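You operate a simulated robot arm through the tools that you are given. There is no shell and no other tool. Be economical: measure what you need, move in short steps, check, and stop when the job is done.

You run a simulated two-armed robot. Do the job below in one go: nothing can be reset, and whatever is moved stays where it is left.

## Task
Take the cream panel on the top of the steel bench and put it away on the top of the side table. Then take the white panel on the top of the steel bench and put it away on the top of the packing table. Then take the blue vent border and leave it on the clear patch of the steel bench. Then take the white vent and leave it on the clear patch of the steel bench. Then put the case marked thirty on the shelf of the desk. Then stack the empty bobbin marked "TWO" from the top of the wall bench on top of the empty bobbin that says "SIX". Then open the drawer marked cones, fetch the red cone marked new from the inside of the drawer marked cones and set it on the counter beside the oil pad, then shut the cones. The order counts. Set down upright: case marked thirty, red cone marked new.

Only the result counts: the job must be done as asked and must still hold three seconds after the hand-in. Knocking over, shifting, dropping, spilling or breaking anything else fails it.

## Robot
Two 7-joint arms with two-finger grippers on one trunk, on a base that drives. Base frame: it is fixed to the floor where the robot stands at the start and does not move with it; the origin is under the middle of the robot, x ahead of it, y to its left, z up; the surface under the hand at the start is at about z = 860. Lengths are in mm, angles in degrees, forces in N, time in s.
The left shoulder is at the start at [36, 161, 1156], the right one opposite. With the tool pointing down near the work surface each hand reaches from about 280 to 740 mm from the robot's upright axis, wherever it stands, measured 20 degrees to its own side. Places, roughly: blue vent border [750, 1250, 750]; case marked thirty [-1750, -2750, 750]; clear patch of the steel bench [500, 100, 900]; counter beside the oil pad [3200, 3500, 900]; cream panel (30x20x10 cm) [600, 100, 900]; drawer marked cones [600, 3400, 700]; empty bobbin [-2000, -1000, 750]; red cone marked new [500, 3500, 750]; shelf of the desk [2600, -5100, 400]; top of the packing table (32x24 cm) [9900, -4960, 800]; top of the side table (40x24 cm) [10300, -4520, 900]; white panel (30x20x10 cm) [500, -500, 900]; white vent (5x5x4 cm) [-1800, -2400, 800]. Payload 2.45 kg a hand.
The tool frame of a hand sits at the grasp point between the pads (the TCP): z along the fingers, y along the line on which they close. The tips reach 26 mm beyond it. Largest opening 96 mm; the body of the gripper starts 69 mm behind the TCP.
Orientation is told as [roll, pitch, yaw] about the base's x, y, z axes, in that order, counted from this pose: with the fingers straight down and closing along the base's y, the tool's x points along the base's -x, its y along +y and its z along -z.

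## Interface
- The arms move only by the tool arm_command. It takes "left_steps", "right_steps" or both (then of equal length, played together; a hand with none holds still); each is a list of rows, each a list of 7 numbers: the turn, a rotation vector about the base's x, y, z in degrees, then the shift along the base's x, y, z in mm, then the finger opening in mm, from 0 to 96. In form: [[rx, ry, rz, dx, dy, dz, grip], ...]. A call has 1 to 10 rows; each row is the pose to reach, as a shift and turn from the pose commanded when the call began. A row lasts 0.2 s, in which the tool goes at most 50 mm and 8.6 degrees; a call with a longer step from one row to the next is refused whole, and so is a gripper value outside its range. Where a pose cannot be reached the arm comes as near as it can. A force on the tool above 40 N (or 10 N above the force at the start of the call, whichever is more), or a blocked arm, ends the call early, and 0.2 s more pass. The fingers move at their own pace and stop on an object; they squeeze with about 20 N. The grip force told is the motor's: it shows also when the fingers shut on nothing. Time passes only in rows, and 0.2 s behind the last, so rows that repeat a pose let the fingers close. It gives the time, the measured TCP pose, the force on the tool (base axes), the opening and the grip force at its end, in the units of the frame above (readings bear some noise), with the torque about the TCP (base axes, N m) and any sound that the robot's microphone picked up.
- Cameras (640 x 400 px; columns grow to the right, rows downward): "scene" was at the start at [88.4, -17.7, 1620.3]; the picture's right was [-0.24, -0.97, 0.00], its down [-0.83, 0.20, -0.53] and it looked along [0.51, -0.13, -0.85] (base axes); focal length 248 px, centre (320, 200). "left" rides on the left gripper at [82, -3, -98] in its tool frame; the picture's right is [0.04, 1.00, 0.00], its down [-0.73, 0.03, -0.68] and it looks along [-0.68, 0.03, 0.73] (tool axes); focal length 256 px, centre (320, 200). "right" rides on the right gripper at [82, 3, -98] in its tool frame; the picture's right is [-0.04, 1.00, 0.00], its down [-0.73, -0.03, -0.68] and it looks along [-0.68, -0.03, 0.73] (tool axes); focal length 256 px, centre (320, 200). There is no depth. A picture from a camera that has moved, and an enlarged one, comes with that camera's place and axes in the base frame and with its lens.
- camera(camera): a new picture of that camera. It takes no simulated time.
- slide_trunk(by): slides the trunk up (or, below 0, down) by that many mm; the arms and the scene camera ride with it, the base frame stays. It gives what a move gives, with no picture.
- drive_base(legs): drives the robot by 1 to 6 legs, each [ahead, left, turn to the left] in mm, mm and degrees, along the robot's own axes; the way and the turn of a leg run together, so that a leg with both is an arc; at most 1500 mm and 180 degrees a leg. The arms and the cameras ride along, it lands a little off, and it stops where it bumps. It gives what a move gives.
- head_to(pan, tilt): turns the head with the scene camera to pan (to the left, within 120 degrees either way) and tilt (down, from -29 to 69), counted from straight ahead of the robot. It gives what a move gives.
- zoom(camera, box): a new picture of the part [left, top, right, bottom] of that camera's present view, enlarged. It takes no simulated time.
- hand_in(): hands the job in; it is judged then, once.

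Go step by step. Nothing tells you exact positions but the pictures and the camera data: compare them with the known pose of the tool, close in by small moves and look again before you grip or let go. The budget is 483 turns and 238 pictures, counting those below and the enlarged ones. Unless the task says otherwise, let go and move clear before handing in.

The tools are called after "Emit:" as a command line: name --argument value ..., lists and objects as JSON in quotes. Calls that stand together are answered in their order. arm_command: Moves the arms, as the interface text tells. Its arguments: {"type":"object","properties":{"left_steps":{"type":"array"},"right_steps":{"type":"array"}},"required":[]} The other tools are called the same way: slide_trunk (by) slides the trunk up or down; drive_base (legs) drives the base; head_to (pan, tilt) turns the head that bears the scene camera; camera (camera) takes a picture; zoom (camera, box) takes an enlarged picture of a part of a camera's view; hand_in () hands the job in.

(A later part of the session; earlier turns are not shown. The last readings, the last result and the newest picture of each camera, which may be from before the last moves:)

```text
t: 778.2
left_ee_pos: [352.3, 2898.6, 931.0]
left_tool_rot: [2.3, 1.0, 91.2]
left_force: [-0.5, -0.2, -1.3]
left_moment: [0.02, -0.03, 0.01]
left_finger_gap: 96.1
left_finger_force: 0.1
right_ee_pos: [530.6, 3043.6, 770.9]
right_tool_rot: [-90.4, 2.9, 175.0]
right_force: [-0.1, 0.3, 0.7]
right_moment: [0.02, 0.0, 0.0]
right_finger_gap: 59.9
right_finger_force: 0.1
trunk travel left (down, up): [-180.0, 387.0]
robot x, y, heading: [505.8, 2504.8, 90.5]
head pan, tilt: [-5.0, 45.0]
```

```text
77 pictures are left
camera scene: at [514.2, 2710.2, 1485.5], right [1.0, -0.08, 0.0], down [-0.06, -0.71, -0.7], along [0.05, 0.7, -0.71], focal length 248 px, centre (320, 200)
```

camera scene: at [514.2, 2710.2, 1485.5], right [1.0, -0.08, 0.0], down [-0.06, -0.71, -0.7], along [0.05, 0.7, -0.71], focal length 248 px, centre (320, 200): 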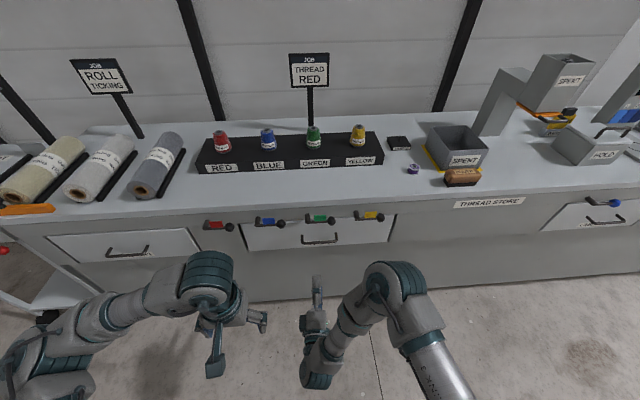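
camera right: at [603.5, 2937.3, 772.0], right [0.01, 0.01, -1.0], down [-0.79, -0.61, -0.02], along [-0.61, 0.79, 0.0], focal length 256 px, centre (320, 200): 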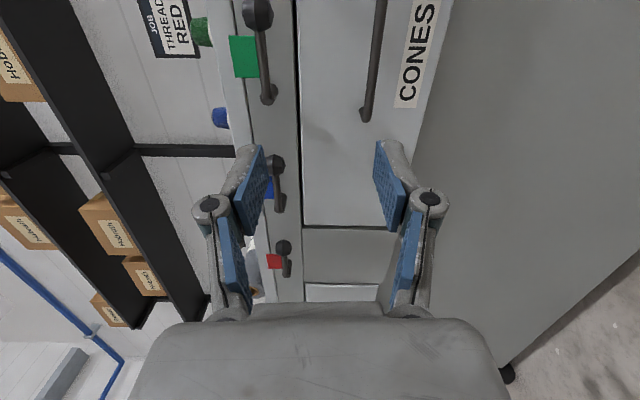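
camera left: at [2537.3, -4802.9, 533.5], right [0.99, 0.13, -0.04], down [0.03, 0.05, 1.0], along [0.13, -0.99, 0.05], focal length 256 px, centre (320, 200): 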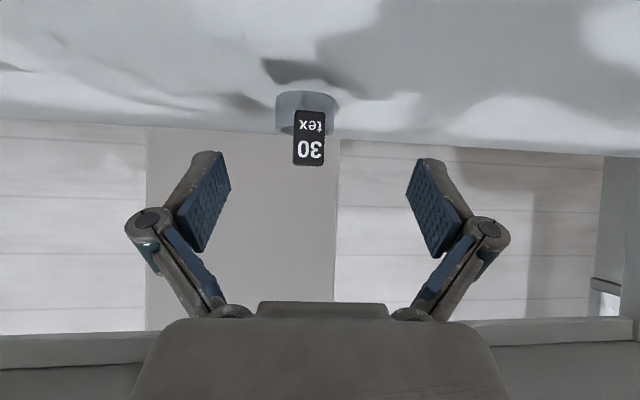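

The bar is at about (548, 3243, 717). I'll lower the hand to that height before moving in.

Emit:
arm_command --right_steps '[[0, 0, 0, 6, 0, -18, 60], [0, 0, 0, 12, 0, -36, 60], [0, 0, 0, 16, 0, -53, 60], [0, 0, 0, 16, 0, -53, 60]]'

Emit:
drive_base --legs '[[110, 0, 0]]'

Emit:
camera --camera "right"

```text
t: 779.2
left_ee_pos: [340.2, 2899.6, 928.8]
left_tool_rot: [1.7, 0.9, 91.3]
left_force: [-1.3, 1.0, -0.1]
left_moment: [-0.03, -0.14, 0.02]
left_finger_gap: 96.2
left_finger_force: 0.1
right_ee_pos: [512.5, 3036.7, 744.2]
right_tool_rot: [-90.4, 3.7, 174.8]
right_force: [-2.2, -0.7, 0.4]
right_moment: [-0.01, 0.0, -0.06]
right_finger_gap: 60.0
right_finger_force: 0.0
right hand out of reach, approached as far as the arm can: row 1, 2, 3, 4
trunk travel left (down, up): [-180.0, 387.0]
robot x, y, heading: [504.7, 2505.0, 90.5]
head pan, tilt: [-5.0, 45.0]
```

```text
t: 780.4
left_ee_pos: [371.5, 3010.2, 932.3]
left_tool_rot: [3.1, 1.0, 91.2]
left_force: [-0.5, -0.1, -0.1]
left_moment: [-0.03, 0.05, -0.03]
left_finger_gap: 96.1
left_finger_force: 0.1
right_ee_pos: [537.4, 3149.4, 744.7]
right_tool_rot: [-90.3, 2.3, 174.5]
right_force: [0.1, 0.6, -1.3]
right_moment: [-0.02, -0.03, 0.06]
right_finger_gap: 60.1
right_finger_force: 0.1
trunk travel left (down, up): [-180.0, 387.0]
robot x, y, heading: [511.1, 2611.1, 90.7]
head pan, tilt: [-5.0, 45.0]
```

```text
76 pictures are left
camera right: at [609.7, 3041.1, 744.5], right [0.0, 0.0, -1.0], down [-0.79, -0.61, 0.0], along [-0.61, 0.79, 0.0], focal length 256 px, centre (320, 200)
```

right: 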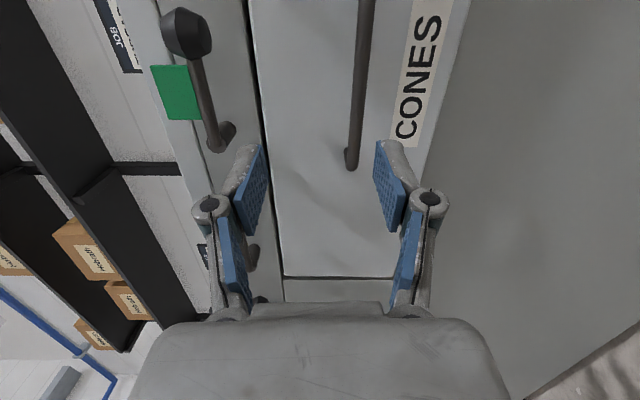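

Emit:
slide_trunk --by -28

Emit:
drive_base --legs '[[55, 0, 0]]'

Emit:
camera --camera "right"

```text
t: 781.1
left_ee_pos: [367.9, 3003.7, 906.5]
left_tool_rot: [2.9, 0.5, 90.9]
left_force: [1.0, -0.4, -1.0]
left_moment: [0.04, 0.03, 0.01]
left_finger_gap: 96.2
left_finger_force: 0.0
right_ee_pos: [538.3, 3144.3, 721.8]
right_tool_rot: [-90.7, 2.6, 174.5]
right_force: [0.1, 0.1, -0.5]
right_moment: [-0.03, -0.01, 0.0]
right_finger_gap: 60.1
right_finger_force: 0.0
trunk travel left (down, up): [-152.0, 415.0]
robot x, y, heading: [512.1, 2615.6, 90.7]
head pan, tilt: [-5.0, 45.0]
```

```text
t: 782.0
left_ee_pos: [368.2, 3061.0, 904.6]
left_tool_rot: [2.9, 0.8, 91.0]
left_force: [-0.6, 0.7, -1.0]
left_moment: [-0.03, 0.06, 0.02]
left_finger_gap: 96.1
left_finger_force: 0.1
right_ee_pos: [536.7, 3200.5, 717.8]
right_tool_rot: [-90.4, 2.6, 174.5]
right_force: [0.8, 0.2, 0.2]
right_moment: [0.01, -0.01, 0.0]
right_finger_gap: 60.1
right_finger_force: 0.0
trunk travel left (down, up): [-152.0, 415.0]
robot x, y, heading: [509.5, 2667.7, 90.5]
head pan, tilt: [-5.0, 45.0]
```

```text
75 pictures are left
camera right: at [608.2, 3092.9, 718.3], right [0.01, 0.01, -1.0], down [-0.8, -0.61, -0.01], along [-0.61, 0.8, 0.0], focal length 256 px, centre (320, 200)
```

right: 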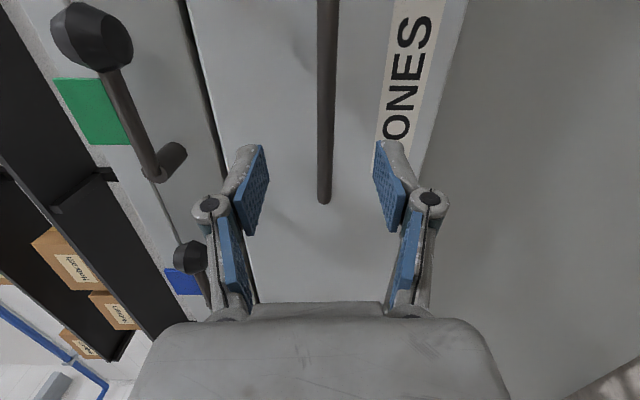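

Emit:
drive_base --legs '[[32, 0, 0]]'

Emit:
camera --camera "right"

```text
t: 782.9
left_ee_pos: [365.9, 3088.6, 907.0]
left_tool_rot: [2.9, 0.7, 91.1]
left_force: [-0.3, 0.3, 0.1]
left_moment: [-0.02, -0.06, 0.0]
left_finger_gap: 96.3
left_finger_force: 0.1
right_ee_pos: [537.4, 3228.6, 721.1]
right_tool_rot: [-90.7, 2.7, 174.6]
right_force: [-0.1, 0.5, -1.1]
right_moment: [0.02, -0.01, 0.02]
right_finger_gap: 60.1
right_finger_force: 0.0
trunk travel left (down, up): [-152.0, 415.0]
robot x, y, heading: [508.9, 2693.4, 90.6]
head pan, tilt: [-5.0, 45.0]
```

```text
74 pictures are left
camera right: at [607.6, 3121.2, 720.9], right [0.01, 0.01, -1.0], down [-0.8, -0.61, -0.01], along [-0.61, 0.8, 0.0], focal length 256 px, centre (320, 200)
```

right: 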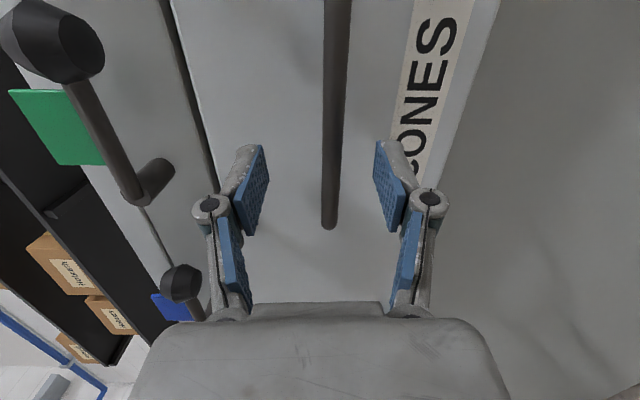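

Emit:
arm_command --right_steps '[[0, 0, 0, 0, 0, -4, 40], [0, 0, 0, 0, 0, -6, 24], [0, 0, 0, 0, 0, -6, 5], [0, 0, 0, 0, 0, -6, 0], [0, 0, 0, 0, 0, -6, 0]]'

Emit:
camera --camera "right"

```text
t: 784.1
left_ee_pos: [366.1, 3085.1, 908.4]
left_tool_rot: [2.7, 0.6, 91.1]
left_force: [-0.6, 0.3, 0.0]
left_moment: [0.01, -0.02, -0.02]
left_finger_gap: 96.0
left_finger_force: 0.0
right_ee_pos: [533.1, 3229.1, 714.6]
right_tool_rot: [-90.3, 2.8, 174.6]
right_force: [-1.3, -2.5, -26.3]
right_moment: [-0.51, 1.02, 0.88]
right_finger_gap: 11.7
right_finger_force: 39.0
right hand out of reach, approached as far as the arm can: row 1, 2
trunk travel left (down, up): [-152.0, 415.0]
robot x, y, heading: [512.0, 2698.4, 90.6]
head pan, tilt: [-5.0, 45.0]
```

```text
73 pictures are left
camera right: at [605.5, 3121.4, 715.5], right [0.01, 0.0, -1.0], down [-0.79, -0.61, -0.01], along [-0.61, 0.79, 0.0], focal length 256 px, centre (320, 200)
```

right: 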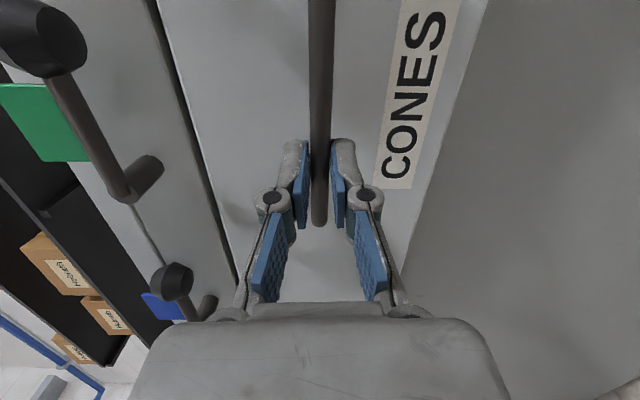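

The handle is gripped. I'll pull by backing the base gently.

Emit:
drive_base --legs '[[-60, 0, 0]]'

Emit:
camera --camera "right"

```text
t: 785.1
left_ee_pos: [365.8, 3023.9, 913.6]
left_tool_rot: [2.7, -0.4, 90.9]
left_force: [0.2, 0.2, 0.0]
left_moment: [0.0, 0.0, -0.04]
left_finger_gap: 96.0
left_finger_force: 0.1
right_ee_pos: [534.8, 3164.7, 715.0]
right_tool_rot: [-89.6, 2.9, 174.9]
right_force: [-1.0, -4.9, -36.0]
right_moment: [-0.82, 1.02, -1.0]
right_finger_gap: 11.7
right_finger_force: 38.7
trunk travel left (down, up): [-152.0, 415.0]
robot x, y, heading: [511.9, 2649.9, 90.6]
head pan, tilt: [-5.0, 45.0]
stopped in leg 1: the force on the tool passed its limit at 42 N (the readings are from after the stop); the commanded pose is now the measured one
```

```text
72 pictures are left
camera right: at [606.1, 3058.4, 717.3], right [0.01, -0.01, -1.0], down [-0.79, -0.61, 0.0], along [-0.61, 0.79, -0.01], focal length 256 px, centre (320, 200)
```

right: 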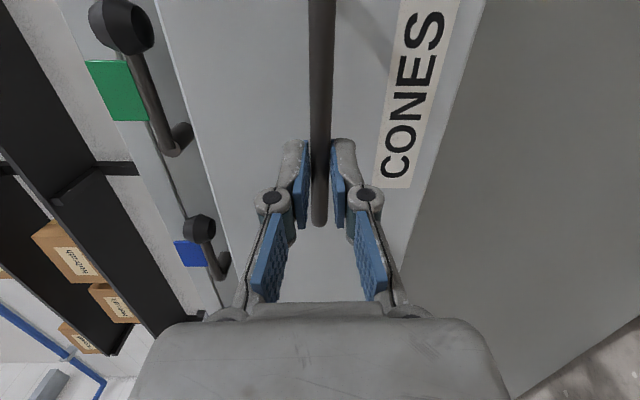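

The drawer is coming out. I'll relieve the vertical load a little, then pull on.

Emit:
slide_trunk --by -5

Emit:
drive_base --legs '[[-80, 0, 0]]'

Emit:
drive_base --legs '[[-80, 0, 0]]'

Emit:
camera --camera "scene"

```text
t: 785.6
left_ee_pos: [366.7, 3021.8, 911.4]
left_tool_rot: [2.9, -0.4, 91.0]
left_force: [-0.6, 0.7, 0.3]
left_moment: [0.0, 0.0, -0.02]
left_finger_gap: 96.1
left_finger_force: 0.0
right_ee_pos: [535.0, 3167.1, 715.0]
right_tool_rot: [-90.5, 2.6, 174.8]
right_force: [2.3, 2.2, 7.4]
right_moment: [0.18, 0.92, 1.17]
right_finger_gap: 11.6
right_finger_force: 38.5
trunk travel left (down, up): [-147.0, 420.0]
robot x, y, heading: [510.9, 2651.4, 90.6]
head pan, tilt: [-5.0, 45.0]
```

```text
t: 786.7
left_ee_pos: [366.6, 2940.4, 910.6]
left_tool_rot: [2.6, -0.5, 91.0]
left_force: [-0.4, -0.1, 0.0]
left_moment: [0.04, 0.01, -0.01]
left_finger_gap: 96.0
left_finger_force: 0.1
right_ee_pos: [534.3, 3085.5, 715.5]
right_tool_rot: [-90.5, 2.7, 174.7]
right_force: [-8.8, 1.2, 25.4]
right_moment: [0.53, 0.97, 0.16]
right_finger_gap: 11.4
right_finger_force: 38.3
trunk travel left (down, up): [-147.0, 420.0]
robot x, y, heading: [510.6, 2572.4, 90.6]
head pan, tilt: [-5.0, 45.0]
```

```text
t: 787.8
left_ee_pos: [367.5, 2858.1, 911.1]
left_tool_rot: [2.8, -0.6, 91.1]
left_force: [-0.8, -0.9, 0.2]
left_moment: [0.01, -0.01, 0.02]
left_finger_gap: 96.1
left_finger_force: 0.2
right_ee_pos: [536.8, 3004.8, 716.4]
right_tool_rot: [-90.2, 2.5, 174.9]
right_force: [-11.2, 1.7, 15.3]
right_moment: [0.34, 0.94, 0.66]
right_finger_gap: 11.7
right_finger_force: 38.4
trunk travel left (down, up): [-147.0, 420.0]
robot x, y, heading: [511.1, 2488.3, 90.8]
head pan, tilt: [-5.0, 45.0]
```

```text
71 pictures are left
camera scene: at [510.9, 2726.2, 1448.4], right [1.0, -0.08, 0.0], down [-0.05, -0.71, -0.71], along [0.06, 0.7, -0.71], focal length 248 px, centre (320, 200)
```

scene: 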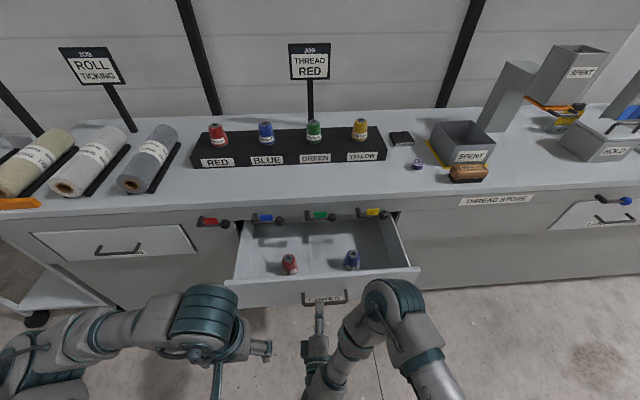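

Emit:
zoom --camera "scene" --box '[230, 200, 430, 320]'

```text
3.20 times, centred on (330, 260) of scene
camera zoom: at [510.9, 2726.2, 1448.4], right [1.0, -0.08, 0.0], down [-0.05, -0.71, -0.71], along [0.06, 0.7, -0.71], focal length 794 px, centre (288, 8)
```

zoom: 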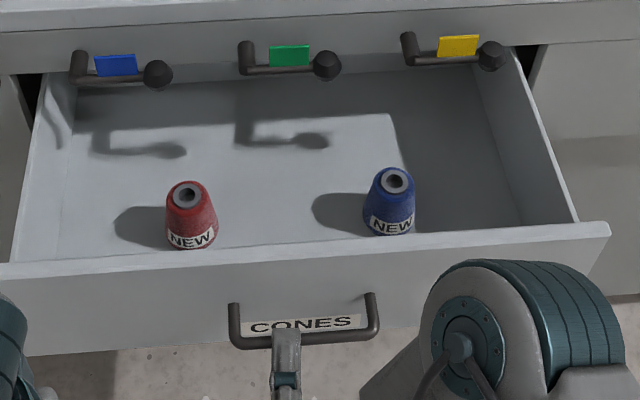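

The red cone marked NEW is at about (450,3142). I'll let go of the handle, back off and shift right so the left arm can take it.

Emit:
arm_command --right_steps '[[0, 0, 0, 0, 0, 0, 25], [0, 0, 0, 0, 0, 0, 50], [0, 0, 0, 0, 0, 0, 60], [0, 0, 0, 0, 0, 0, 60]]'

Emit:
drive_base --legs '[[-90, 0, 0], [0, -130, 0]]'

Emit:
arm_command --left_steps '[[0, 0, 0, 0, 0, 10, 96], [0, 0, 0, 0, 0, 20, 96], [0, 0, 0, 0, 0, 30, 96], [0, 0, 0, 0, 0, 30, 96], [0, 0, 0, 0, 0, 30, 96], [0, 0, 0, 0, 0, 30, 96], [0, 0, 0, 0, 0, 30, 96], [0, 0, 0, 0, 0, 30, 96], [0, 0, 0, 0, 0, 30, 96], [0, 0, 0, 0, 0, 30, 96]]' --right_steps '[[0, 0, 0, 0, 0, 0, 30], [0, 0, 0, 0, 0, 0, 0], [0, 0, 0, 0, 0, 0, 0], [0, 0, 0, 0, 0, 0, 0], [0, 0, 0, 0, 0, 0, 0], [0, 0, 0, 0, 0, 0, 0], [0, 0, 0, 0, 0, 0, 0], [0, 0, 0, 0, 0, 0, 0], [0, 0, 0, 0, 0, 0, 0], [0, 0, 0, 0, 0, 0, 0]]'

Emit:
camera --camera "scene"

```text
t: 788.8
left_ee_pos: [371.0, 2856.7, 911.6]
left_tool_rot: [2.8, -0.8, 90.9]
left_force: [1.4, -0.6, 0.2]
left_moment: [0.01, -0.02, -0.02]
left_finger_gap: 95.9
left_finger_force: 0.0
right_ee_pos: [536.0, 3002.7, 712.9]
right_tool_rot: [-89.7, 2.3, 175.4]
right_force: [0.7, 0.0, -0.3]
right_moment: [0.0, -0.01, 0.0]
right_finger_gap: 60.0
right_finger_force: 0.1
trunk travel left (down, up): [-147.0, 420.0]
robot x, y, heading: [511.1, 2488.4, 90.6]
head pan, tilt: [-5.0, 45.0]
```

```text
t: 790.8
left_ee_pos: [480.1, 2768.7, 908.3]
left_tool_rot: [1.9, -0.8, 91.1]
left_force: [-0.3, 0.2, -0.1]
left_moment: [-0.04, -0.07, 0.02]
left_finger_gap: 95.9
left_finger_force: 0.0
right_ee_pos: [648.4, 2914.1, 712.9]
right_tool_rot: [-89.6, 3.3, 175.5]
right_force: [0.1, 0.2, 0.5]
right_moment: [-0.04, 0.0, -0.06]
right_finger_gap: 59.8
right_finger_force: 0.1
trunk travel left (down, up): [-147.0, 420.0]
robot x, y, heading: [637.7, 2397.9, 90.7]
head pan, tilt: [-5.0, 45.0]
```

```text
t: 793.0
left_ee_pos: [486.7, 2764.3, 942.6]
left_tool_rot: [2.8, -1.0, 91.4]
left_force: [0.0, 0.5, 0.4]
left_moment: [-0.02, -0.05, 0.02]
left_finger_gap: 96.0
left_finger_force: 0.0
right_ee_pos: [653.4, 2910.0, 713.2]
right_tool_rot: [-89.3, 2.4, 175.8]
right_force: [-1.0, 0.4, -0.7]
right_moment: [0.02, -0.02, -0.05]
right_finger_gap: 0.0
right_finger_force: 20.0
trunk travel left (down, up): [-147.0, 420.0]
robot x, y, heading: [637.3, 2400.3, 90.7]
head pan, tilt: [-5.0, 45.0]
```

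```text
69 pictures are left
camera scene: at [625.8, 2639.7, 1447.6], right [1.0, -0.08, 0.01], down [-0.05, -0.71, -0.7], along [0.06, 0.7, -0.71], focal length 248 px, centre (320, 200)
```

scene: 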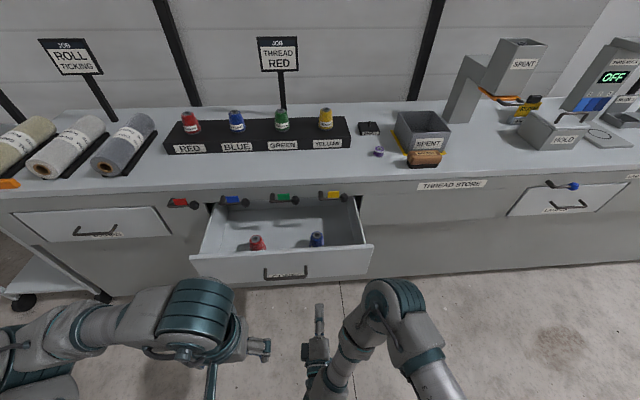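

Emit:
drive_base --legs '[[55, 0, 0]]'

Emit:
arm_command --left_steps '[[-0.3, -0.7, 0, -4, 40, 5, 80], [-0.6, -1.4, 0, -8, 80, 5, 80], [-0.9, -2.1, -0.5, -13, 120, 5, 80], [-1, -2.8, -1, -18, 160, 5, 80], [-1, -2.8, -1.4, -22, 200, 5, 80], [-1, -2.8, -1.4, -26, 240, 5, 80], [-1, -2.8, -1.4, -30, 280, 0, 80], [-1, -2.8, -1.4, -34, 315, -20, 80], [-1, -2.8, -1.4, -34, 325, -50, 80], [-1, -2.8, -1.4, -34, 325, -70, 80]]'

Emit:
camera --camera "left"

```text
t: 793.9
left_ee_pos: [487.6, 2819.5, 941.7]
left_tool_rot: [2.9, -1.0, 91.2]
left_force: [-0.8, 0.4, -0.5]
left_moment: [-0.07, -0.09, 0.01]
left_finger_gap: 96.1
left_finger_force: 0.1
right_ee_pos: [653.3, 2965.5, 713.4]
right_tool_rot: [-89.1, 2.5, 175.8]
right_force: [-1.3, 0.6, -0.4]
right_moment: [0.06, 0.01, -0.03]
right_finger_gap: 0.2
right_finger_force: 19.7
trunk travel left (down, up): [-147.0, 420.0]
robot x, y, heading: [630.6, 2453.5, 90.7]
head pan, tilt: [-5.0, 45.0]
```

```text
t: 796.1
left_ee_pos: [466.0, 3139.5, 875.6]
left_tool_rot: [0.9, -0.2, 90.0]
left_force: [0.2, 0.2, 0.2]
left_moment: [0.01, -0.02, 0.02]
left_finger_gap: 80.1
left_finger_force: 0.0
right_ee_pos: [659.2, 2962.7, 711.6]
right_tool_rot: [-88.5, 1.5, 176.2]
right_force: [0.3, -0.3, -1.3]
right_moment: [0.04, -0.04, -0.03]
right_finger_gap: 0.0
right_finger_force: 19.7
trunk travel left (down, up): [-147.0, 420.0]
robot x, y, heading: [634.5, 2449.1, 90.8]
head pan, tilt: [-5.0, 45.0]
```

```text
68 pictures are left
camera left: at [469.3, 3059.9, 973.1], right [-1.0, -0.04, 0.01], down [-0.02, 0.73, 0.68], along [-0.04, 0.68, -0.73], focal length 256 px, centre (320, 200)
```

left: 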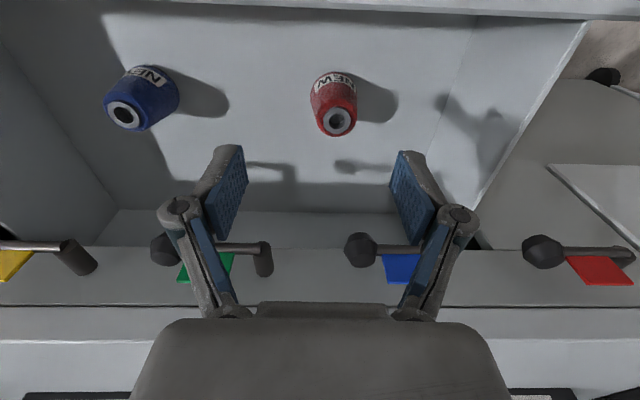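

Emit:
arm_command --left_steps '[[0, -0.4, 0, -10, 10, -15, 80], [0, -0.8, 0, -20, 22, -35, 80], [0, -0.8, 0, -20, 22, -60, 80], [0, -0.8, 0, -20, 22, -75, 80], [0, -0.8, 0, -20, 22, -75, 80]]'

Emit:
camera --camera "left"

```text
t: 797.3
left_ee_pos: [448.1, 3162.2, 802.1]
left_tool_rot: [0.2, -0.2, 89.8]
left_force: [0.0, -0.7, -0.5]
left_moment: [-0.02, 0.01, 0.01]
left_finger_gap: 79.9
left_finger_force: 0.1
right_ee_pos: [662.3, 2961.6, 711.1]
right_tool_rot: [-88.7, 1.6, 176.2]
right_force: [-1.0, -0.1, -0.7]
right_moment: [0.03, -0.05, 0.02]
right_finger_gap: 0.3
right_finger_force: 20.1
trunk travel left (down, up): [-147.0, 420.0]
robot x, y, heading: [635.7, 2457.7, 90.5]
head pan, tilt: [-5.0, 45.0]
```

```text
67 pictures are left
camera left: at [450.1, 3081.6, 899.0], right [-1.0, -0.04, 0.0], down [-0.03, 0.73, 0.68], along [-0.03, 0.68, -0.73], focal length 256 px, centre (320, 200)
```

left: 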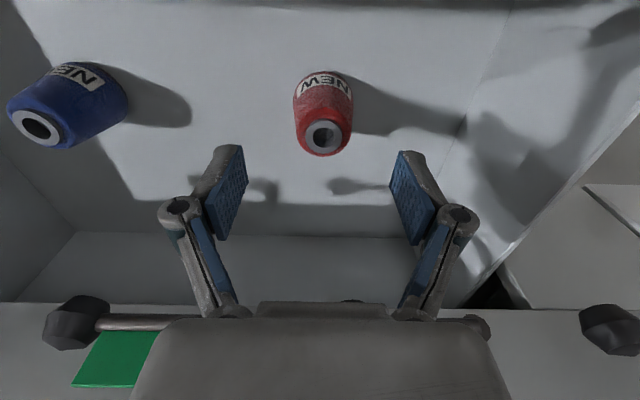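

The cone stands at about (443,3177), top z≈728. I'll tilt the hand back 10° to stay clear of the levers and go down.

Emit:
arm_command --left_steps '[[5, 0, 0, -3, 8, -15, 80], [10, 0, 0, -5, 15, -30, 80], [10, 0, 0, -5, 15, -50, 80], [10, 0, 0, -5, 15, -70, 80]]'

Emit:
camera --camera "left"

Emit:
camera --camera "scene"

```text
t: 798.3
left_ee_pos: [443.6, 3176.8, 731.7]
left_tool_rot: [0.1, -10.1, 89.8]
left_force: [-0.1, 0.1, 0.0]
left_moment: [0.03, 0.01, 0.06]
left_finger_gap: 80.0
left_finger_force: 0.0
right_ee_pos: [661.7, 2962.5, 711.7]
right_tool_rot: [-88.5, 1.5, 176.2]
right_force: [0.3, -1.2, 0.0]
right_moment: [-0.02, -0.03, -0.01]
right_finger_gap: 0.4
right_finger_force: 20.1
trunk travel left (down, up): [-147.0, 420.0]
robot x, y, heading: [635.4, 2452.9, 90.8]
head pan, tilt: [-5.0, 45.0]
```

```text
66 pictures are left
camera left: at [446.4, 3081.2, 812.6], right [-1.0, -0.04, -0.01], down [-0.03, 0.6, 0.8], along [-0.03, 0.8, -0.6], focal length 256 px, centre (320, 200)
```

left: 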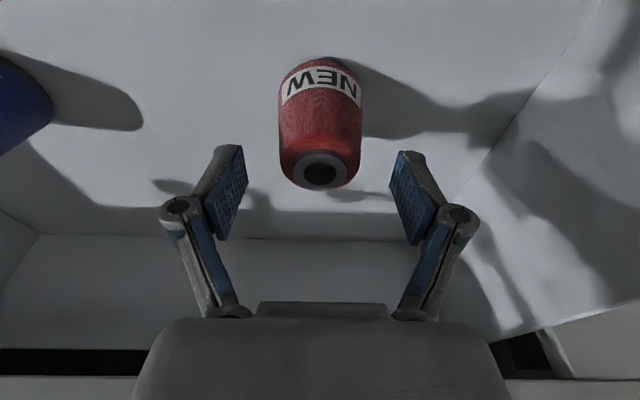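

```text
65 pictures are left
camera scene: at [637.3, 2696.4, 1447.2], right [1.0, -0.08, 0.0], down [-0.05, -0.71, -0.7], along [0.06, 0.7, -0.71], focal length 248 px, centre (320, 200)
```

scene: 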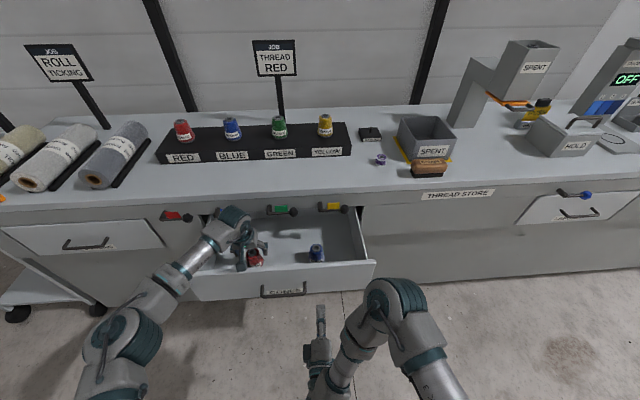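

Emit:
arm_command --left_steps '[[0, 0, 0, -1, 0, -18, 80], [0, 0, 0, -1, 0, -35, 80], [0, 0, 0, -1, 0, -35, 60], [0, 0, 0, -1, 0, -35, 40], [0, 0, 0, -1, 0, -35, 25], [0, 0, 0, -1, 0, -35, 25]]'

Emit:
camera --camera "left"

```text
t: 798.7
left_ee_pos: [443.9, 3178.2, 729.1]
left_tool_rot: [-0.4, -11.1, 89.9]
left_force: [1.0, 2.3, 17.9]
left_moment: [-2.04, 0.18, 0.1]
left_finger_gap: 80.1
left_finger_force: 0.0
right_ee_pos: [660.8, 2959.3, 712.6]
right_tool_rot: [-88.2, 1.5, 176.5]
right_force: [-0.1, 0.0, -0.7]
right_moment: [0.0, -0.02, -0.01]
right_finger_gap: 0.0
right_finger_force: 20.1
trunk travel left (down, up): [-147.0, 420.0]
robot x, y, heading: [633.4, 2457.7, 90.5]
head pan, tilt: [-5.0, 45.0]
stopped in row 2 (left hand): the force on the tool passed its limit at 51 N (the readings are from after the stop); the commanded pose is now the measured one
```

```text
64 pictures are left
camera left: at [445.2, 3080.5, 809.0], right [-1.0, -0.04, -0.01], down [-0.03, 0.59, 0.81], along [-0.02, 0.81, -0.59], focal length 256 px, centre (320, 200)
```

left: 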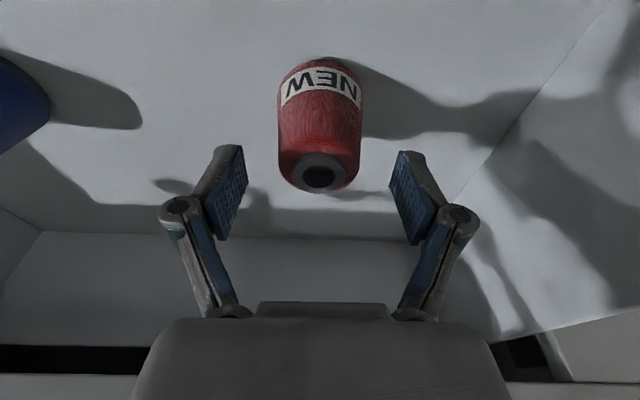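

The hand's camera housing meets the drawer's front wall. I'll open the drawer further by hooking its front wall from inside with the left hand and backing the base.

Emit:
arm_command --left_steps '[[0, 0, 0, 0, 0, 40, 60], [-5, 0, 0, 0, 0, 75, 30], [-10, 0, 0, 20, -10, 85, 0], [-10, 0, 0, 50, -30, 85, 0], [-10, 0, 0, 80, -50, 85, 0], [-10, 0, 0, 100, -70, 80, 0], [-10, 0, 0, 100, -75, 60, 0], [-10, 0, 0, 100, -75, 40, 0]]'

Emit:
camera --camera "scene"

```text
t: 800.5
left_ee_pos: [541.8, 3102.6, 765.7]
left_tool_rot: [-0.2, -0.9, 90.0]
left_force: [-0.3, 0.2, 0.1]
left_moment: [0.0, 0.0, -0.01]
left_finger_gap: 0.0
left_finger_force: 20.2
right_ee_pos: [659.4, 2959.3, 711.5]
right_tool_rot: [-88.0, 1.5, 176.6]
right_force: [0.3, -0.7, -0.1]
right_moment: [0.01, 0.02, -0.01]
right_finger_gap: 0.0
right_finger_force: 20.2
trunk travel left (down, up): [-147.0, 420.0]
robot x, y, heading: [631.6, 2452.1, 91.1]
head pan, tilt: [-5.0, 45.0]
```

```text
63 pictures are left
camera scene: at [636.5, 2696.9, 1447.3], right [1.0, -0.08, 0.0], down [-0.05, -0.71, -0.7], along [0.06, 0.7, -0.71], focal length 248 px, centre (320, 200)
```

scene: 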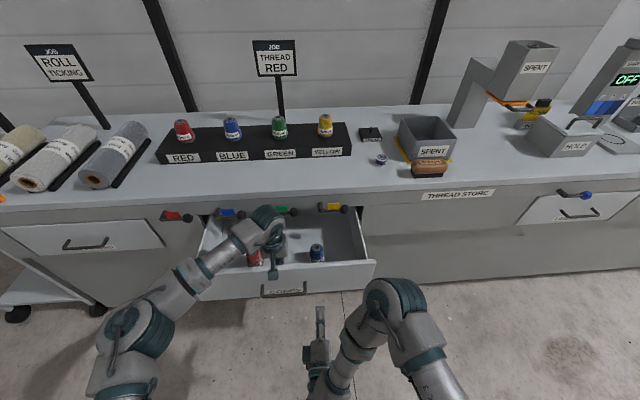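

Now I'll back up in small steps to draw the drawer out.

Emit:
drive_base --legs '[[-70, 0, 0]]'

Emit:
drive_base --legs '[[-50, 0, 0]]'

Emit:
camera --camera "scene"

```text
t: 801.7
left_ee_pos: [542.5, 3034.1, 772.7]
left_tool_rot: [-0.5, -2.5, 90.3]
left_force: [1.9, 19.3, -5.7]
left_moment: [-0.27, 0.2, 0.04]
left_finger_gap: 5.9
left_finger_force: 28.1
right_ee_pos: [656.7, 2885.5, 708.5]
right_tool_rot: [-86.8, 1.4, 177.6]
right_force: [-0.6, 0.1, 0.8]
right_moment: [0.01, 0.01, -0.02]
right_finger_gap: 0.0
right_finger_force: 19.5
trunk travel left (down, up): [-147.0, 420.0]
robot x, y, heading: [638.1, 2387.0, 90.2]
head pan, tilt: [-5.0, 45.0]
stopped in leg 1: the force on the tool passed its limit at 57 N (the readings are from after the stop); the commanded pose is now the measured one
```

```text
t: 802.4
left_ee_pos: [539.4, 3036.3, 778.9]
left_tool_rot: [-0.6, -5.1, 91.2]
left_force: [5.0, 76.8, -31.5]
left_moment: [-0.97, -0.27, -0.11]
left_finger_gap: 6.0
left_finger_force: 29.1
right_ee_pos: [653.5, 2874.9, 703.1]
right_tool_rot: [-84.0, 1.2, 179.0]
right_force: [0.2, -1.0, -0.3]
right_moment: [-0.01, -0.01, 0.02]
right_finger_gap: 0.0
right_finger_force: 19.7
trunk travel left (down, up): [-147.0, 420.0]
robot x, y, heading: [633.0, 2384.6, 90.2]
head pan, tilt: [-5.0, 45.0]
stopped in leg 1: the force on the tool passed its limit at 62 N (the readings are from after the stop); the commanded pose is now the measured one
```

```text
62 pictures are left
camera scene: at [639.3, 2646.3, 1443.0], right [1.0, -0.08, 0.0], down [-0.06, -0.72, -0.69], along [0.06, 0.69, -0.72], focal length 248 px, centre (320, 200)
```

scene: 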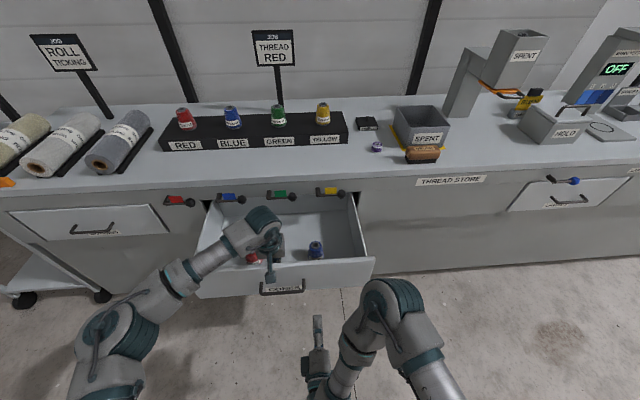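

The drawer seems to be at its stop. I'll ease off and lift the hand, then look at the cone from above.

Emit:
arm_command --left_steps '[[0, 0, 0, 0, 12, 0, 10], [-2, 0, 0, 0, 20, 30, 40], [-5, 0, 0, -20, 40, 70, 80], [-5, 0, 0, -55, 60, 85, 80], [-5, 0, 0, -90, 80, 85, 80], [-5, 0, 0, -97, 100, 85, 80]]'

Emit:
camera --camera "left"

Emit:
zoom --camera "scene" --box '[180, 170, 400, 310]'

```text
t: 803.8
left_ee_pos: [447.8, 3115.5, 874.3]
left_tool_rot: [-0.5, 0.2, 90.6]
left_force: [-0.4, 0.1, 0.5]
left_moment: [-0.01, 0.01, -0.01]
left_finger_gap: 80.0
left_finger_force: 0.1
left hand out of reach, approached as far as the arm can: row 6
right_ee_pos: [655.7, 2868.2, 711.5]
right_tool_rot: [-85.3, 1.1, 178.8]
right_force: [0.2, -0.6, -0.8]
right_moment: [0.01, -0.01, 0.0]
right_finger_gap: 0.0
right_finger_force: 20.4
trunk travel left (down, up): [-147.0, 420.0]
robot x, y, heading: [633.9, 2379.4, 90.7]
head pan, tilt: [-5.0, 45.0]
```

```text
61 pictures are left
camera left: at [450.4, 3034.5, 972.2], right [-1.0, -0.05, -0.01], down [-0.04, 0.73, 0.68], along [-0.03, 0.68, -0.74], focal length 256 px, centre (320, 200)
```

left: 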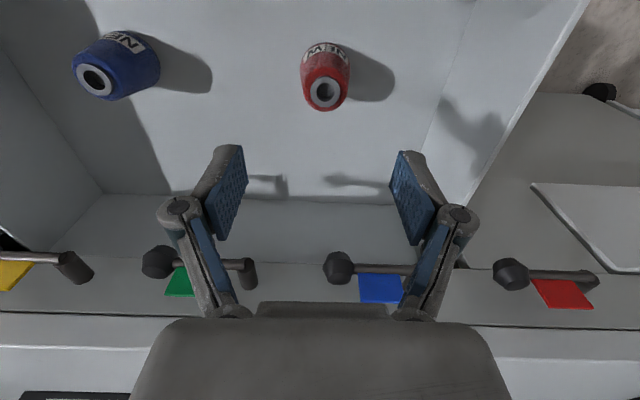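

```text
2.86 times, centred on (290, 240) of scene
camera zoom: at [638.6, 2624.2, 1447.4], right [1.0, -0.08, 0.0], down [-0.06, -0.71, -0.7], along [0.06, 0.7, -0.71], focal length 709 px, centre (406, 86)
```

zoom: 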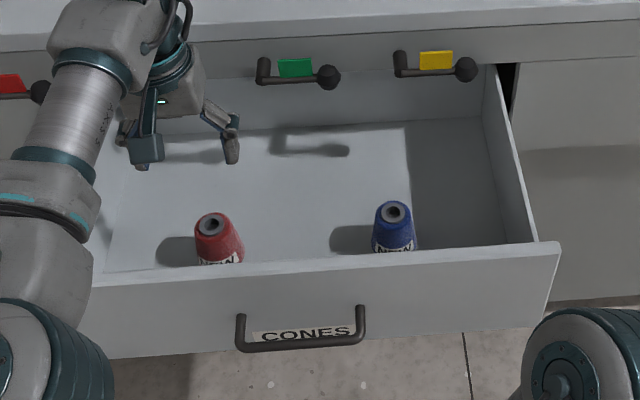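

The cone is now at about (443,3127), well clear of the levers. I'll retract a bit, turn the hand 90° so its camera points sideways, and drive 80 mm closer.

Emit:
arm_command --left_steps '[[0, 0, 8.5, 0, -10, 10, 80], [0, 0, 17, 0, -20, 20, 80], [0, 0, 25.5, 0, -30, 30, 80], [0, 0, 34, 0, -40, 40, 80], [0, 0, 42.5, 0, -50, 40, 80], [0, 0, 51, 0, -60, 40, 80], [0, 0, 59.5, 0, -70, 40, 80], [0, 0, 68, 0, -70, 40, 80], [0, 0, 76.5, 0, -70, 40, 80], [0, 0, 85, 0, -70, 40, 80]]'

Emit:
drive_base --legs '[[80, 0, 0]]'

Emit:
camera --camera "left"

```text
t: 806.0
left_ee_pos: [446.5, 3041.3, 912.9]
left_tool_rot: [-0.5, 0.0, 175.8]
left_force: [0.2, -0.4, -0.1]
left_moment: [-0.03, -0.01, 0.01]
left_finger_gap: 80.0
left_finger_force: 0.1
right_ee_pos: [653.3, 2868.1, 711.3]
right_tool_rot: [-85.3, 1.2, 178.7]
right_force: [-0.1, 0.2, 0.2]
right_moment: [0.0, -0.02, 0.01]
right_finger_gap: 0.0
right_finger_force: 20.4
trunk travel left (down, up): [-147.0, 420.0]
robot x, y, heading: [635.3, 2381.9, 90.4]
head pan, tilt: [-5.0, 45.0]
```

```text
t: 807.1
left_ee_pos: [444.7, 3121.4, 913.0]
left_tool_rot: [-0.4, 0.0, 175.8]
left_force: [0.1, 0.4, 0.0]
left_moment: [-0.06, 0.02, 0.04]
left_finger_gap: 80.1
left_finger_force: 0.0
right_ee_pos: [652.4, 2948.3, 709.6]
right_tool_rot: [-85.3, 1.3, 178.7]
right_force: [-0.5, 1.4, 0.1]
right_moment: [-0.02, -0.02, -0.01]
right_finger_gap: 0.0
right_finger_force: 20.3
trunk travel left (down, up): [-147.0, 420.0]
robot x, y, heading: [634.9, 2460.3, 90.6]
head pan, tilt: [-5.0, 45.0]
```

```text
59 pictures are left
camera left: at [525.8, 3119.5, 1009.6], right [-0.03, -1.0, -0.01], down [-0.73, 0.02, 0.68], along [-0.68, 0.03, -0.73], focal length 256 px, centre (320, 200)
```

left: 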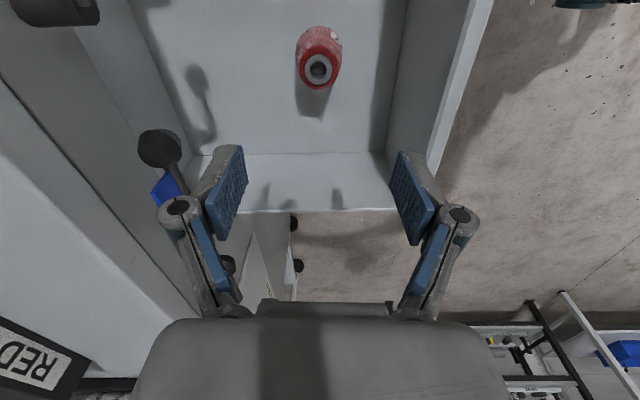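

Emit:
arm_command --left_steps '[[0, 0, 0, 0, 2, -40, 80], [0, 0, 2, 0, 4, -80, 80], [0, 0, 4, 0, 5, -115, 80], [0, 0, 4, 0, 5, -150, 80], [0, 0, 4, 0, 5, -160, 80]]'

Emit:
camera --camera "left"

```text
t: 808.3
left_ee_pos: [445.9, 3121.9, 756.5]
left_tool_rot: [-0.9, 0.0, 179.8]
left_force: [0.1, -0.1, 0.0]
left_moment: [0.01, -0.01, 0.0]
left_finger_gap: 79.6
left_finger_force: 0.1
right_ee_pos: [651.8, 2943.4, 710.4]
right_tool_rot: [-84.8, 1.2, 179.1]
right_force: [0.0, -0.7, 0.2]
right_moment: [-0.01, -0.03, -0.03]
right_finger_gap: 0.0
right_finger_force: 20.5
trunk travel left (down, up): [-147.0, 420.0]
robot x, y, heading: [631.5, 2459.6, 90.5]
head pan, tilt: [-5.0, 45.0]
```

```text
58 pictures are left
camera left: at [526.9, 3124.7, 853.7], right [0.04, -1.0, -0.02], down [-0.73, -0.04, 0.68], along [-0.68, -0.01, -0.73], focal length 256 px, centre (320, 200)
```

left: 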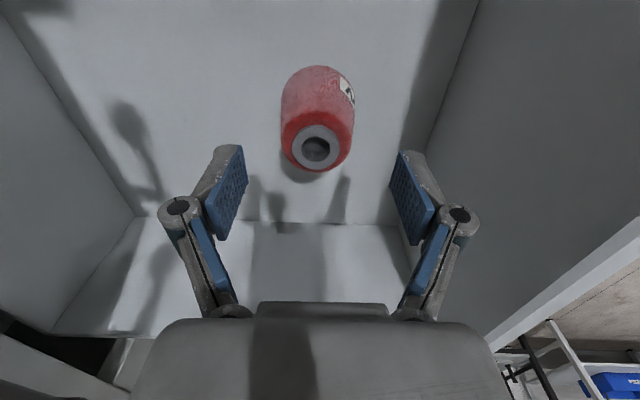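

Emit:
arm_command --left_steps '[[0, 0, 0, 0, 3, -20, 80], [0, 0, 0, 0, 5, -40, 80], [0, 0, 0, 0, 5, -58, 80], [0, 0, 0, 0, 5, -58, 60], [0, 0, 0, 0, 5, -58, 40], [0, 0, 0, 0, 5, -58, 25], [0, 0, 0, 0, 5, -58, 25]]'

Emit:
camera --camera "left"

```text
t: 809.9
left_ee_pos: [445.7, 3126.5, 698.0]
left_tool_rot: [-0.7, 0.1, 179.7]
left_force: [-0.2, -0.4, 0.8]
left_moment: [0.0, 0.0, -0.04]
left_finger_gap: 52.2
left_finger_force: 19.5
right_ee_pos: [650.6, 2944.3, 710.3]
right_tool_rot: [-84.7, 1.2, 179.0]
right_force: [0.1, 0.2, -0.5]
right_moment: [-0.02, -0.01, 0.0]
right_finger_gap: 0.0
right_finger_force: 19.8
trunk travel left (down, up): [-147.0, 420.0]
robot x, y, heading: [630.4, 2463.4, 90.6]
head pan, tilt: [-5.0, 45.0]
```

```text
57 pictures are left
camera left: at [526.5, 3129.5, 795.4], right [0.04, -1.0, -0.01], down [-0.73, -0.04, 0.68], along [-0.68, -0.01, -0.73], focal length 256 px, centre (320, 200)
```

left: 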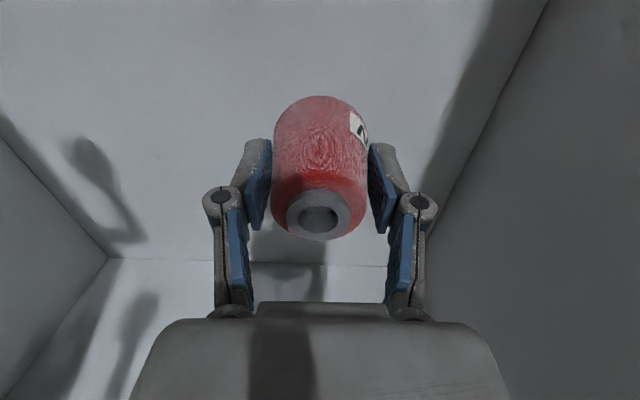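

Gripped. I'll lift it straight out.

Emit:
arm_command --left_steps '[[0, 0, 0, 0, 0, 15, 25], [0, 0, 0, 0, 0, 45, 25], [0, 0, 0, 0, -5, 85, 25], [0, 0, 0, 0, -15, 125, 25], [0, 0, 0, 0, -25, 165, 25], [0, 0, 0, 0, -35, 205, 25], [0, 0, 0, 0, -45, 245, 25], [0, 0, 0, 0, -60, 270, 25]]'

Emit:
drive_base --legs '[[-200, 0, 0]]'

Emit:
camera --camera "scene"

```text
t: 811.7
left_ee_pos: [445.1, 3065.1, 967.8]
left_tool_rot: [-0.8, 0.0, 179.8]
left_force: [0.4, -0.7, -0.5]
left_moment: [0.0, -0.01, 0.03]
left_finger_gap: 52.2
left_finger_force: 19.8
right_ee_pos: [651.5, 2943.4, 710.3]
right_tool_rot: [-84.9, 1.2, 179.1]
right_force: [-0.5, 0.4, 0.7]
right_moment: [0.01, -0.01, 0.03]
right_finger_gap: 0.0
right_finger_force: 20.2
trunk travel left (down, up): [-147.0, 420.0]
robot x, y, heading: [630.7, 2465.1, 90.7]
head pan, tilt: [-5.0, 45.0]
```

```text
t: 813.3
left_ee_pos: [447.7, 2864.8, 968.8]
left_tool_rot: [-0.9, 0.0, 179.8]
left_force: [0.2, 0.2, -0.5]
left_moment: [0.02, 0.01, -0.01]
left_finger_gap: 52.2
left_finger_force: 19.8
right_ee_pos: [652.3, 2742.5, 710.5]
right_tool_rot: [-84.9, 1.2, 179.2]
right_force: [0.7, -1.5, 0.6]
right_moment: [-0.03, 0.0, 0.0]
right_finger_gap: 0.0
right_finger_force: 19.7
trunk travel left (down, up): [-147.0, 420.0]
robot x, y, heading: [636.4, 2260.1, 90.4]
head pan, tilt: [-5.0, 45.0]
```

```text
56 pictures are left
camera scene: at [637.1, 2502.3, 1447.5], right [1.0, -0.08, 0.0], down [-0.05, -0.71, -0.7], along [0.06, 0.7, -0.71], focal length 248 px, centre (320, 200)
```

scene: 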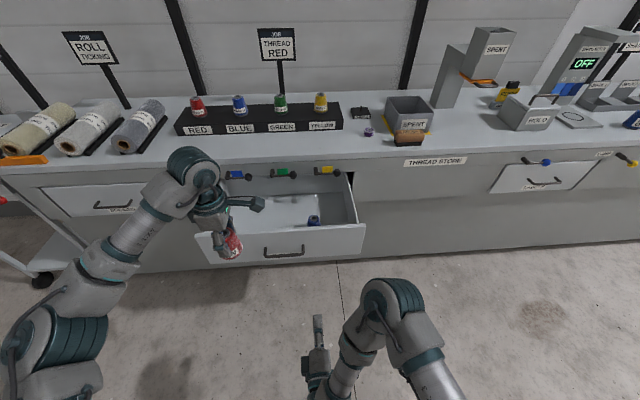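

Emit:
slide_trunk --by 110

Emit:
drive_base --legs '[[0, 0, -90], [1350, 0, 0], [1250, 0, 0], [0, 0, 90]]'

Emit:
head_to --pan 5 --tilt 40

Emit:
camera --camera "scene"

Emit:
camera --camera "left"

```text
t: 814.7
left_ee_pos: [445.9, 2861.5, 1079.1]
left_tool_rot: [-1.0, -0.1, 179.8]
left_force: [-0.5, -1.4, -1.5]
left_moment: [0.0, 0.0, -0.03]
left_finger_gap: 52.3
left_finger_force: 20.3
right_ee_pos: [652.3, 2739.6, 821.2]
right_tool_rot: [-85.0, 1.1, 179.0]
right_force: [-0.2, 0.6, -0.2]
right_moment: [-0.02, 0.01, -0.02]
right_finger_gap: 0.0
right_finger_force: 19.9
trunk travel left (down, up): [-257.0, 310.0]
robot x, y, heading: [634.3, 2261.9, 90.2]
head pan, tilt: [-5.0, 45.0]
```

```text
t: 835.0
left_ee_pos: [3067.3, 2856.0, 1081.8]
left_tool_rot: [-1.1, 0.0, 178.3]
left_force: [0.3, -0.7, -0.9]
left_moment: [0.03, -0.05, 0.03]
left_finger_gap: 52.0
left_finger_force: 20.0
right_ee_pos: [3269.7, 2729.2, 822.3]
right_tool_rot: [-85.1, 1.0, 177.7]
right_force: [-0.4, -0.4, -0.2]
right_moment: [0.03, -0.01, -0.03]
right_finger_gap: 0.0
right_finger_force: 20.1
trunk travel left (down, up): [-257.0, 310.0]
robot x, y, heading: [3237.8, 2249.6, 89.3]
head pan, tilt: [-5.0, 45.0]
```

```text
t: 835.7
left_ee_pos: [3067.7, 2852.2, 1083.8]
left_tool_rot: [-1.4, -0.1, 178.3]
left_force: [-0.6, -0.4, -1.1]
left_moment: [0.0, -0.06, 0.02]
left_finger_gap: 51.9
left_finger_force: 19.8
right_ee_pos: [3270.0, 2726.5, 825.5]
right_tool_rot: [-85.3, 1.1, 177.6]
right_force: [-0.4, -0.2, -0.6]
right_moment: [-0.03, 0.0, 0.02]
right_finger_gap: 0.0
right_finger_force: 20.3
trunk travel left (down, up): [-257.0, 310.0]
robot x, y, heading: [3242.1, 2247.1, 89.4]
head pan, tilt: [5.0, 40.0]
```

```text
55 pictures are left
camera scene: at [3232.1, 2397.2, 1575.3], right [1.0, 0.07, 0.0], down [0.05, -0.65, -0.76], along [-0.05, 0.76, -0.65], focal length 248 px, centre (320, 200)
```

scene: 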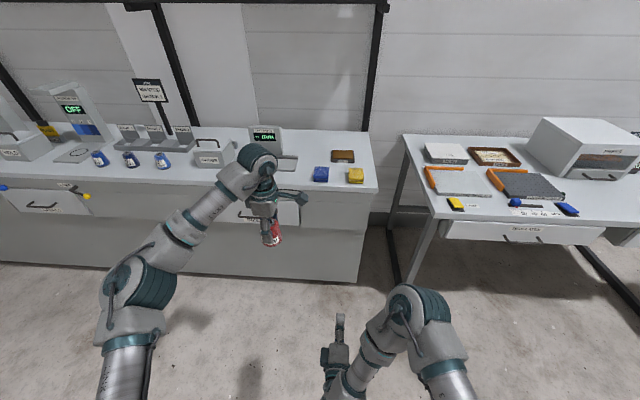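

```text
54 pictures are left
camera left: at [3148.9, 2851.9, 1181.5], right [0.01, -1.0, -0.02], down [-0.73, -0.02, 0.68], along [-0.68, 0.01, -0.73], focal length 256 px, centre (320, 200)
```

left: 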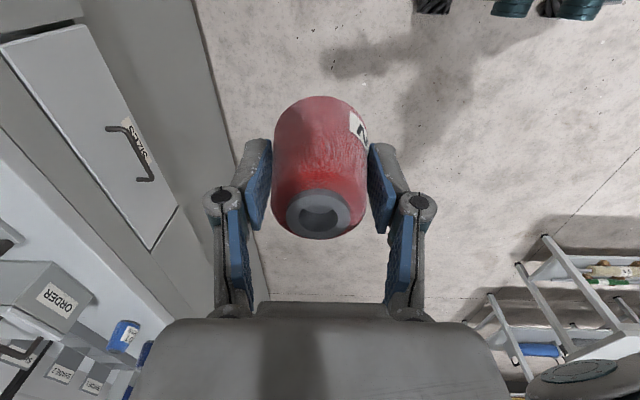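

Emit:
zoom --camera "scene" --box '[180, 110, 400, 250]'

```text
2.86 times, centred on (290, 180) of scene
camera zoom: at [3232.1, 2397.2, 1575.3], right [1.0, 0.07, 0.0], down [0.05, -0.65, -0.76], along [-0.05, 0.76, -0.65], focal length 709 px, centre (406, 257)
```

zoom: 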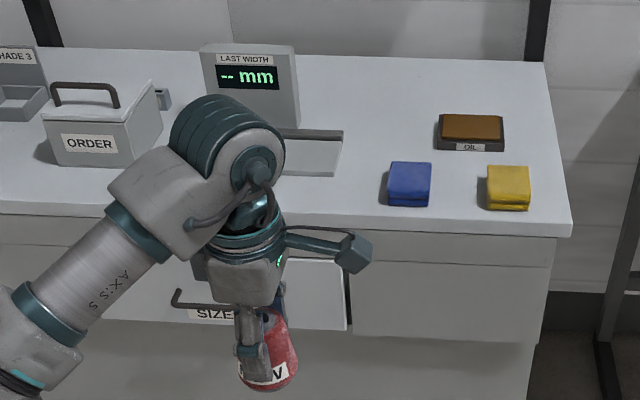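

The oil pad sits at x≈3213–3310, y≈3500, with free counter to its left. I'll aim for (3160,3495). First I'll raise the right hand so it clears the counter.

Emit:
arm_command --right_steps '[[0, 0, 0, 15, -10, 35, 0], [0, 0, 0, 30, -20, 70, 0], [0, 0, 0, 45, -30, 105, 0], [0, 0, 0, 60, -40, 140, 0], [0, 0, 0, 75, -50, 175, 0], [0, 0, 0, 90, -60, 210, 0], [0, 0, 0, 105, -70, 245, 0], [0, 0, 0, 120, -80, 280, 0]]'

Emit:
drive_base --legs '[[500, -85, 0.6]]'

Emit:
camera --camera "scene"

```text
t: 837.5
left_ee_pos: [3069.5, 2849.9, 1084.5]
left_tool_rot: [-1.5, -0.1, 178.3]
left_force: [-0.3, -0.7, -0.9]
left_moment: [-0.01, 0.0, -0.02]
left_finger_gap: 52.0
left_finger_force: 20.1
right_ee_pos: [3340.9, 2715.5, 1117.6]
right_tool_rot: [-85.3, 1.0, 177.7]
right_force: [0.4, -0.5, -0.5]
right_moment: [0.01, 0.03, 0.01]
right_finger_gap: 0.0
right_finger_force: 19.6
right hand out of reach, approached as far as the arm can: row 5, 6, 7, 8
trunk travel left (down, up): [-257.0, 310.0]
robot x, y, heading: [3237.9, 2249.0, 89.5]
head pan, tilt: [5.0, 40.0]
```

```text
t: 840.5
left_ee_pos: [3152.8, 3352.3, 1083.0]
left_tool_rot: [-1.4, 0.0, 178.8]
left_force: [-0.4, 0.7, -0.8]
left_moment: [-0.02, -0.05, -0.01]
left_finger_gap: 52.1
left_finger_force: 20.1
right_ee_pos: [3425.4, 3219.4, 1115.5]
right_tool_rot: [-85.3, 1.2, 178.1]
right_force: [-0.6, 0.2, -0.9]
right_moment: [-0.01, -0.02, -0.01]
right_finger_gap: 0.2
right_finger_force: 20.3
trunk travel left (down, up): [-257.0, 310.0]
robot x, y, heading: [3333.8, 2755.0, 89.5]
head pan, tilt: [5.0, 40.0]
```

```text
52 pictures are left
camera scene: at [3320.8, 2897.5, 1575.4], right [1.0, 0.08, 0.0], down [0.05, -0.64, -0.76], along [-0.06, 0.76, -0.65], focal length 248 px, centre (320, 200)
```

scene: 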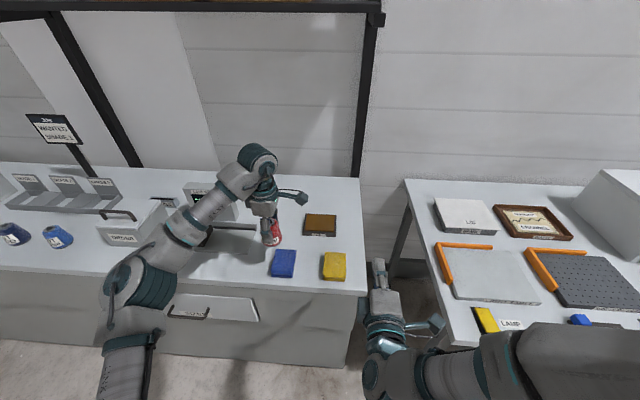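

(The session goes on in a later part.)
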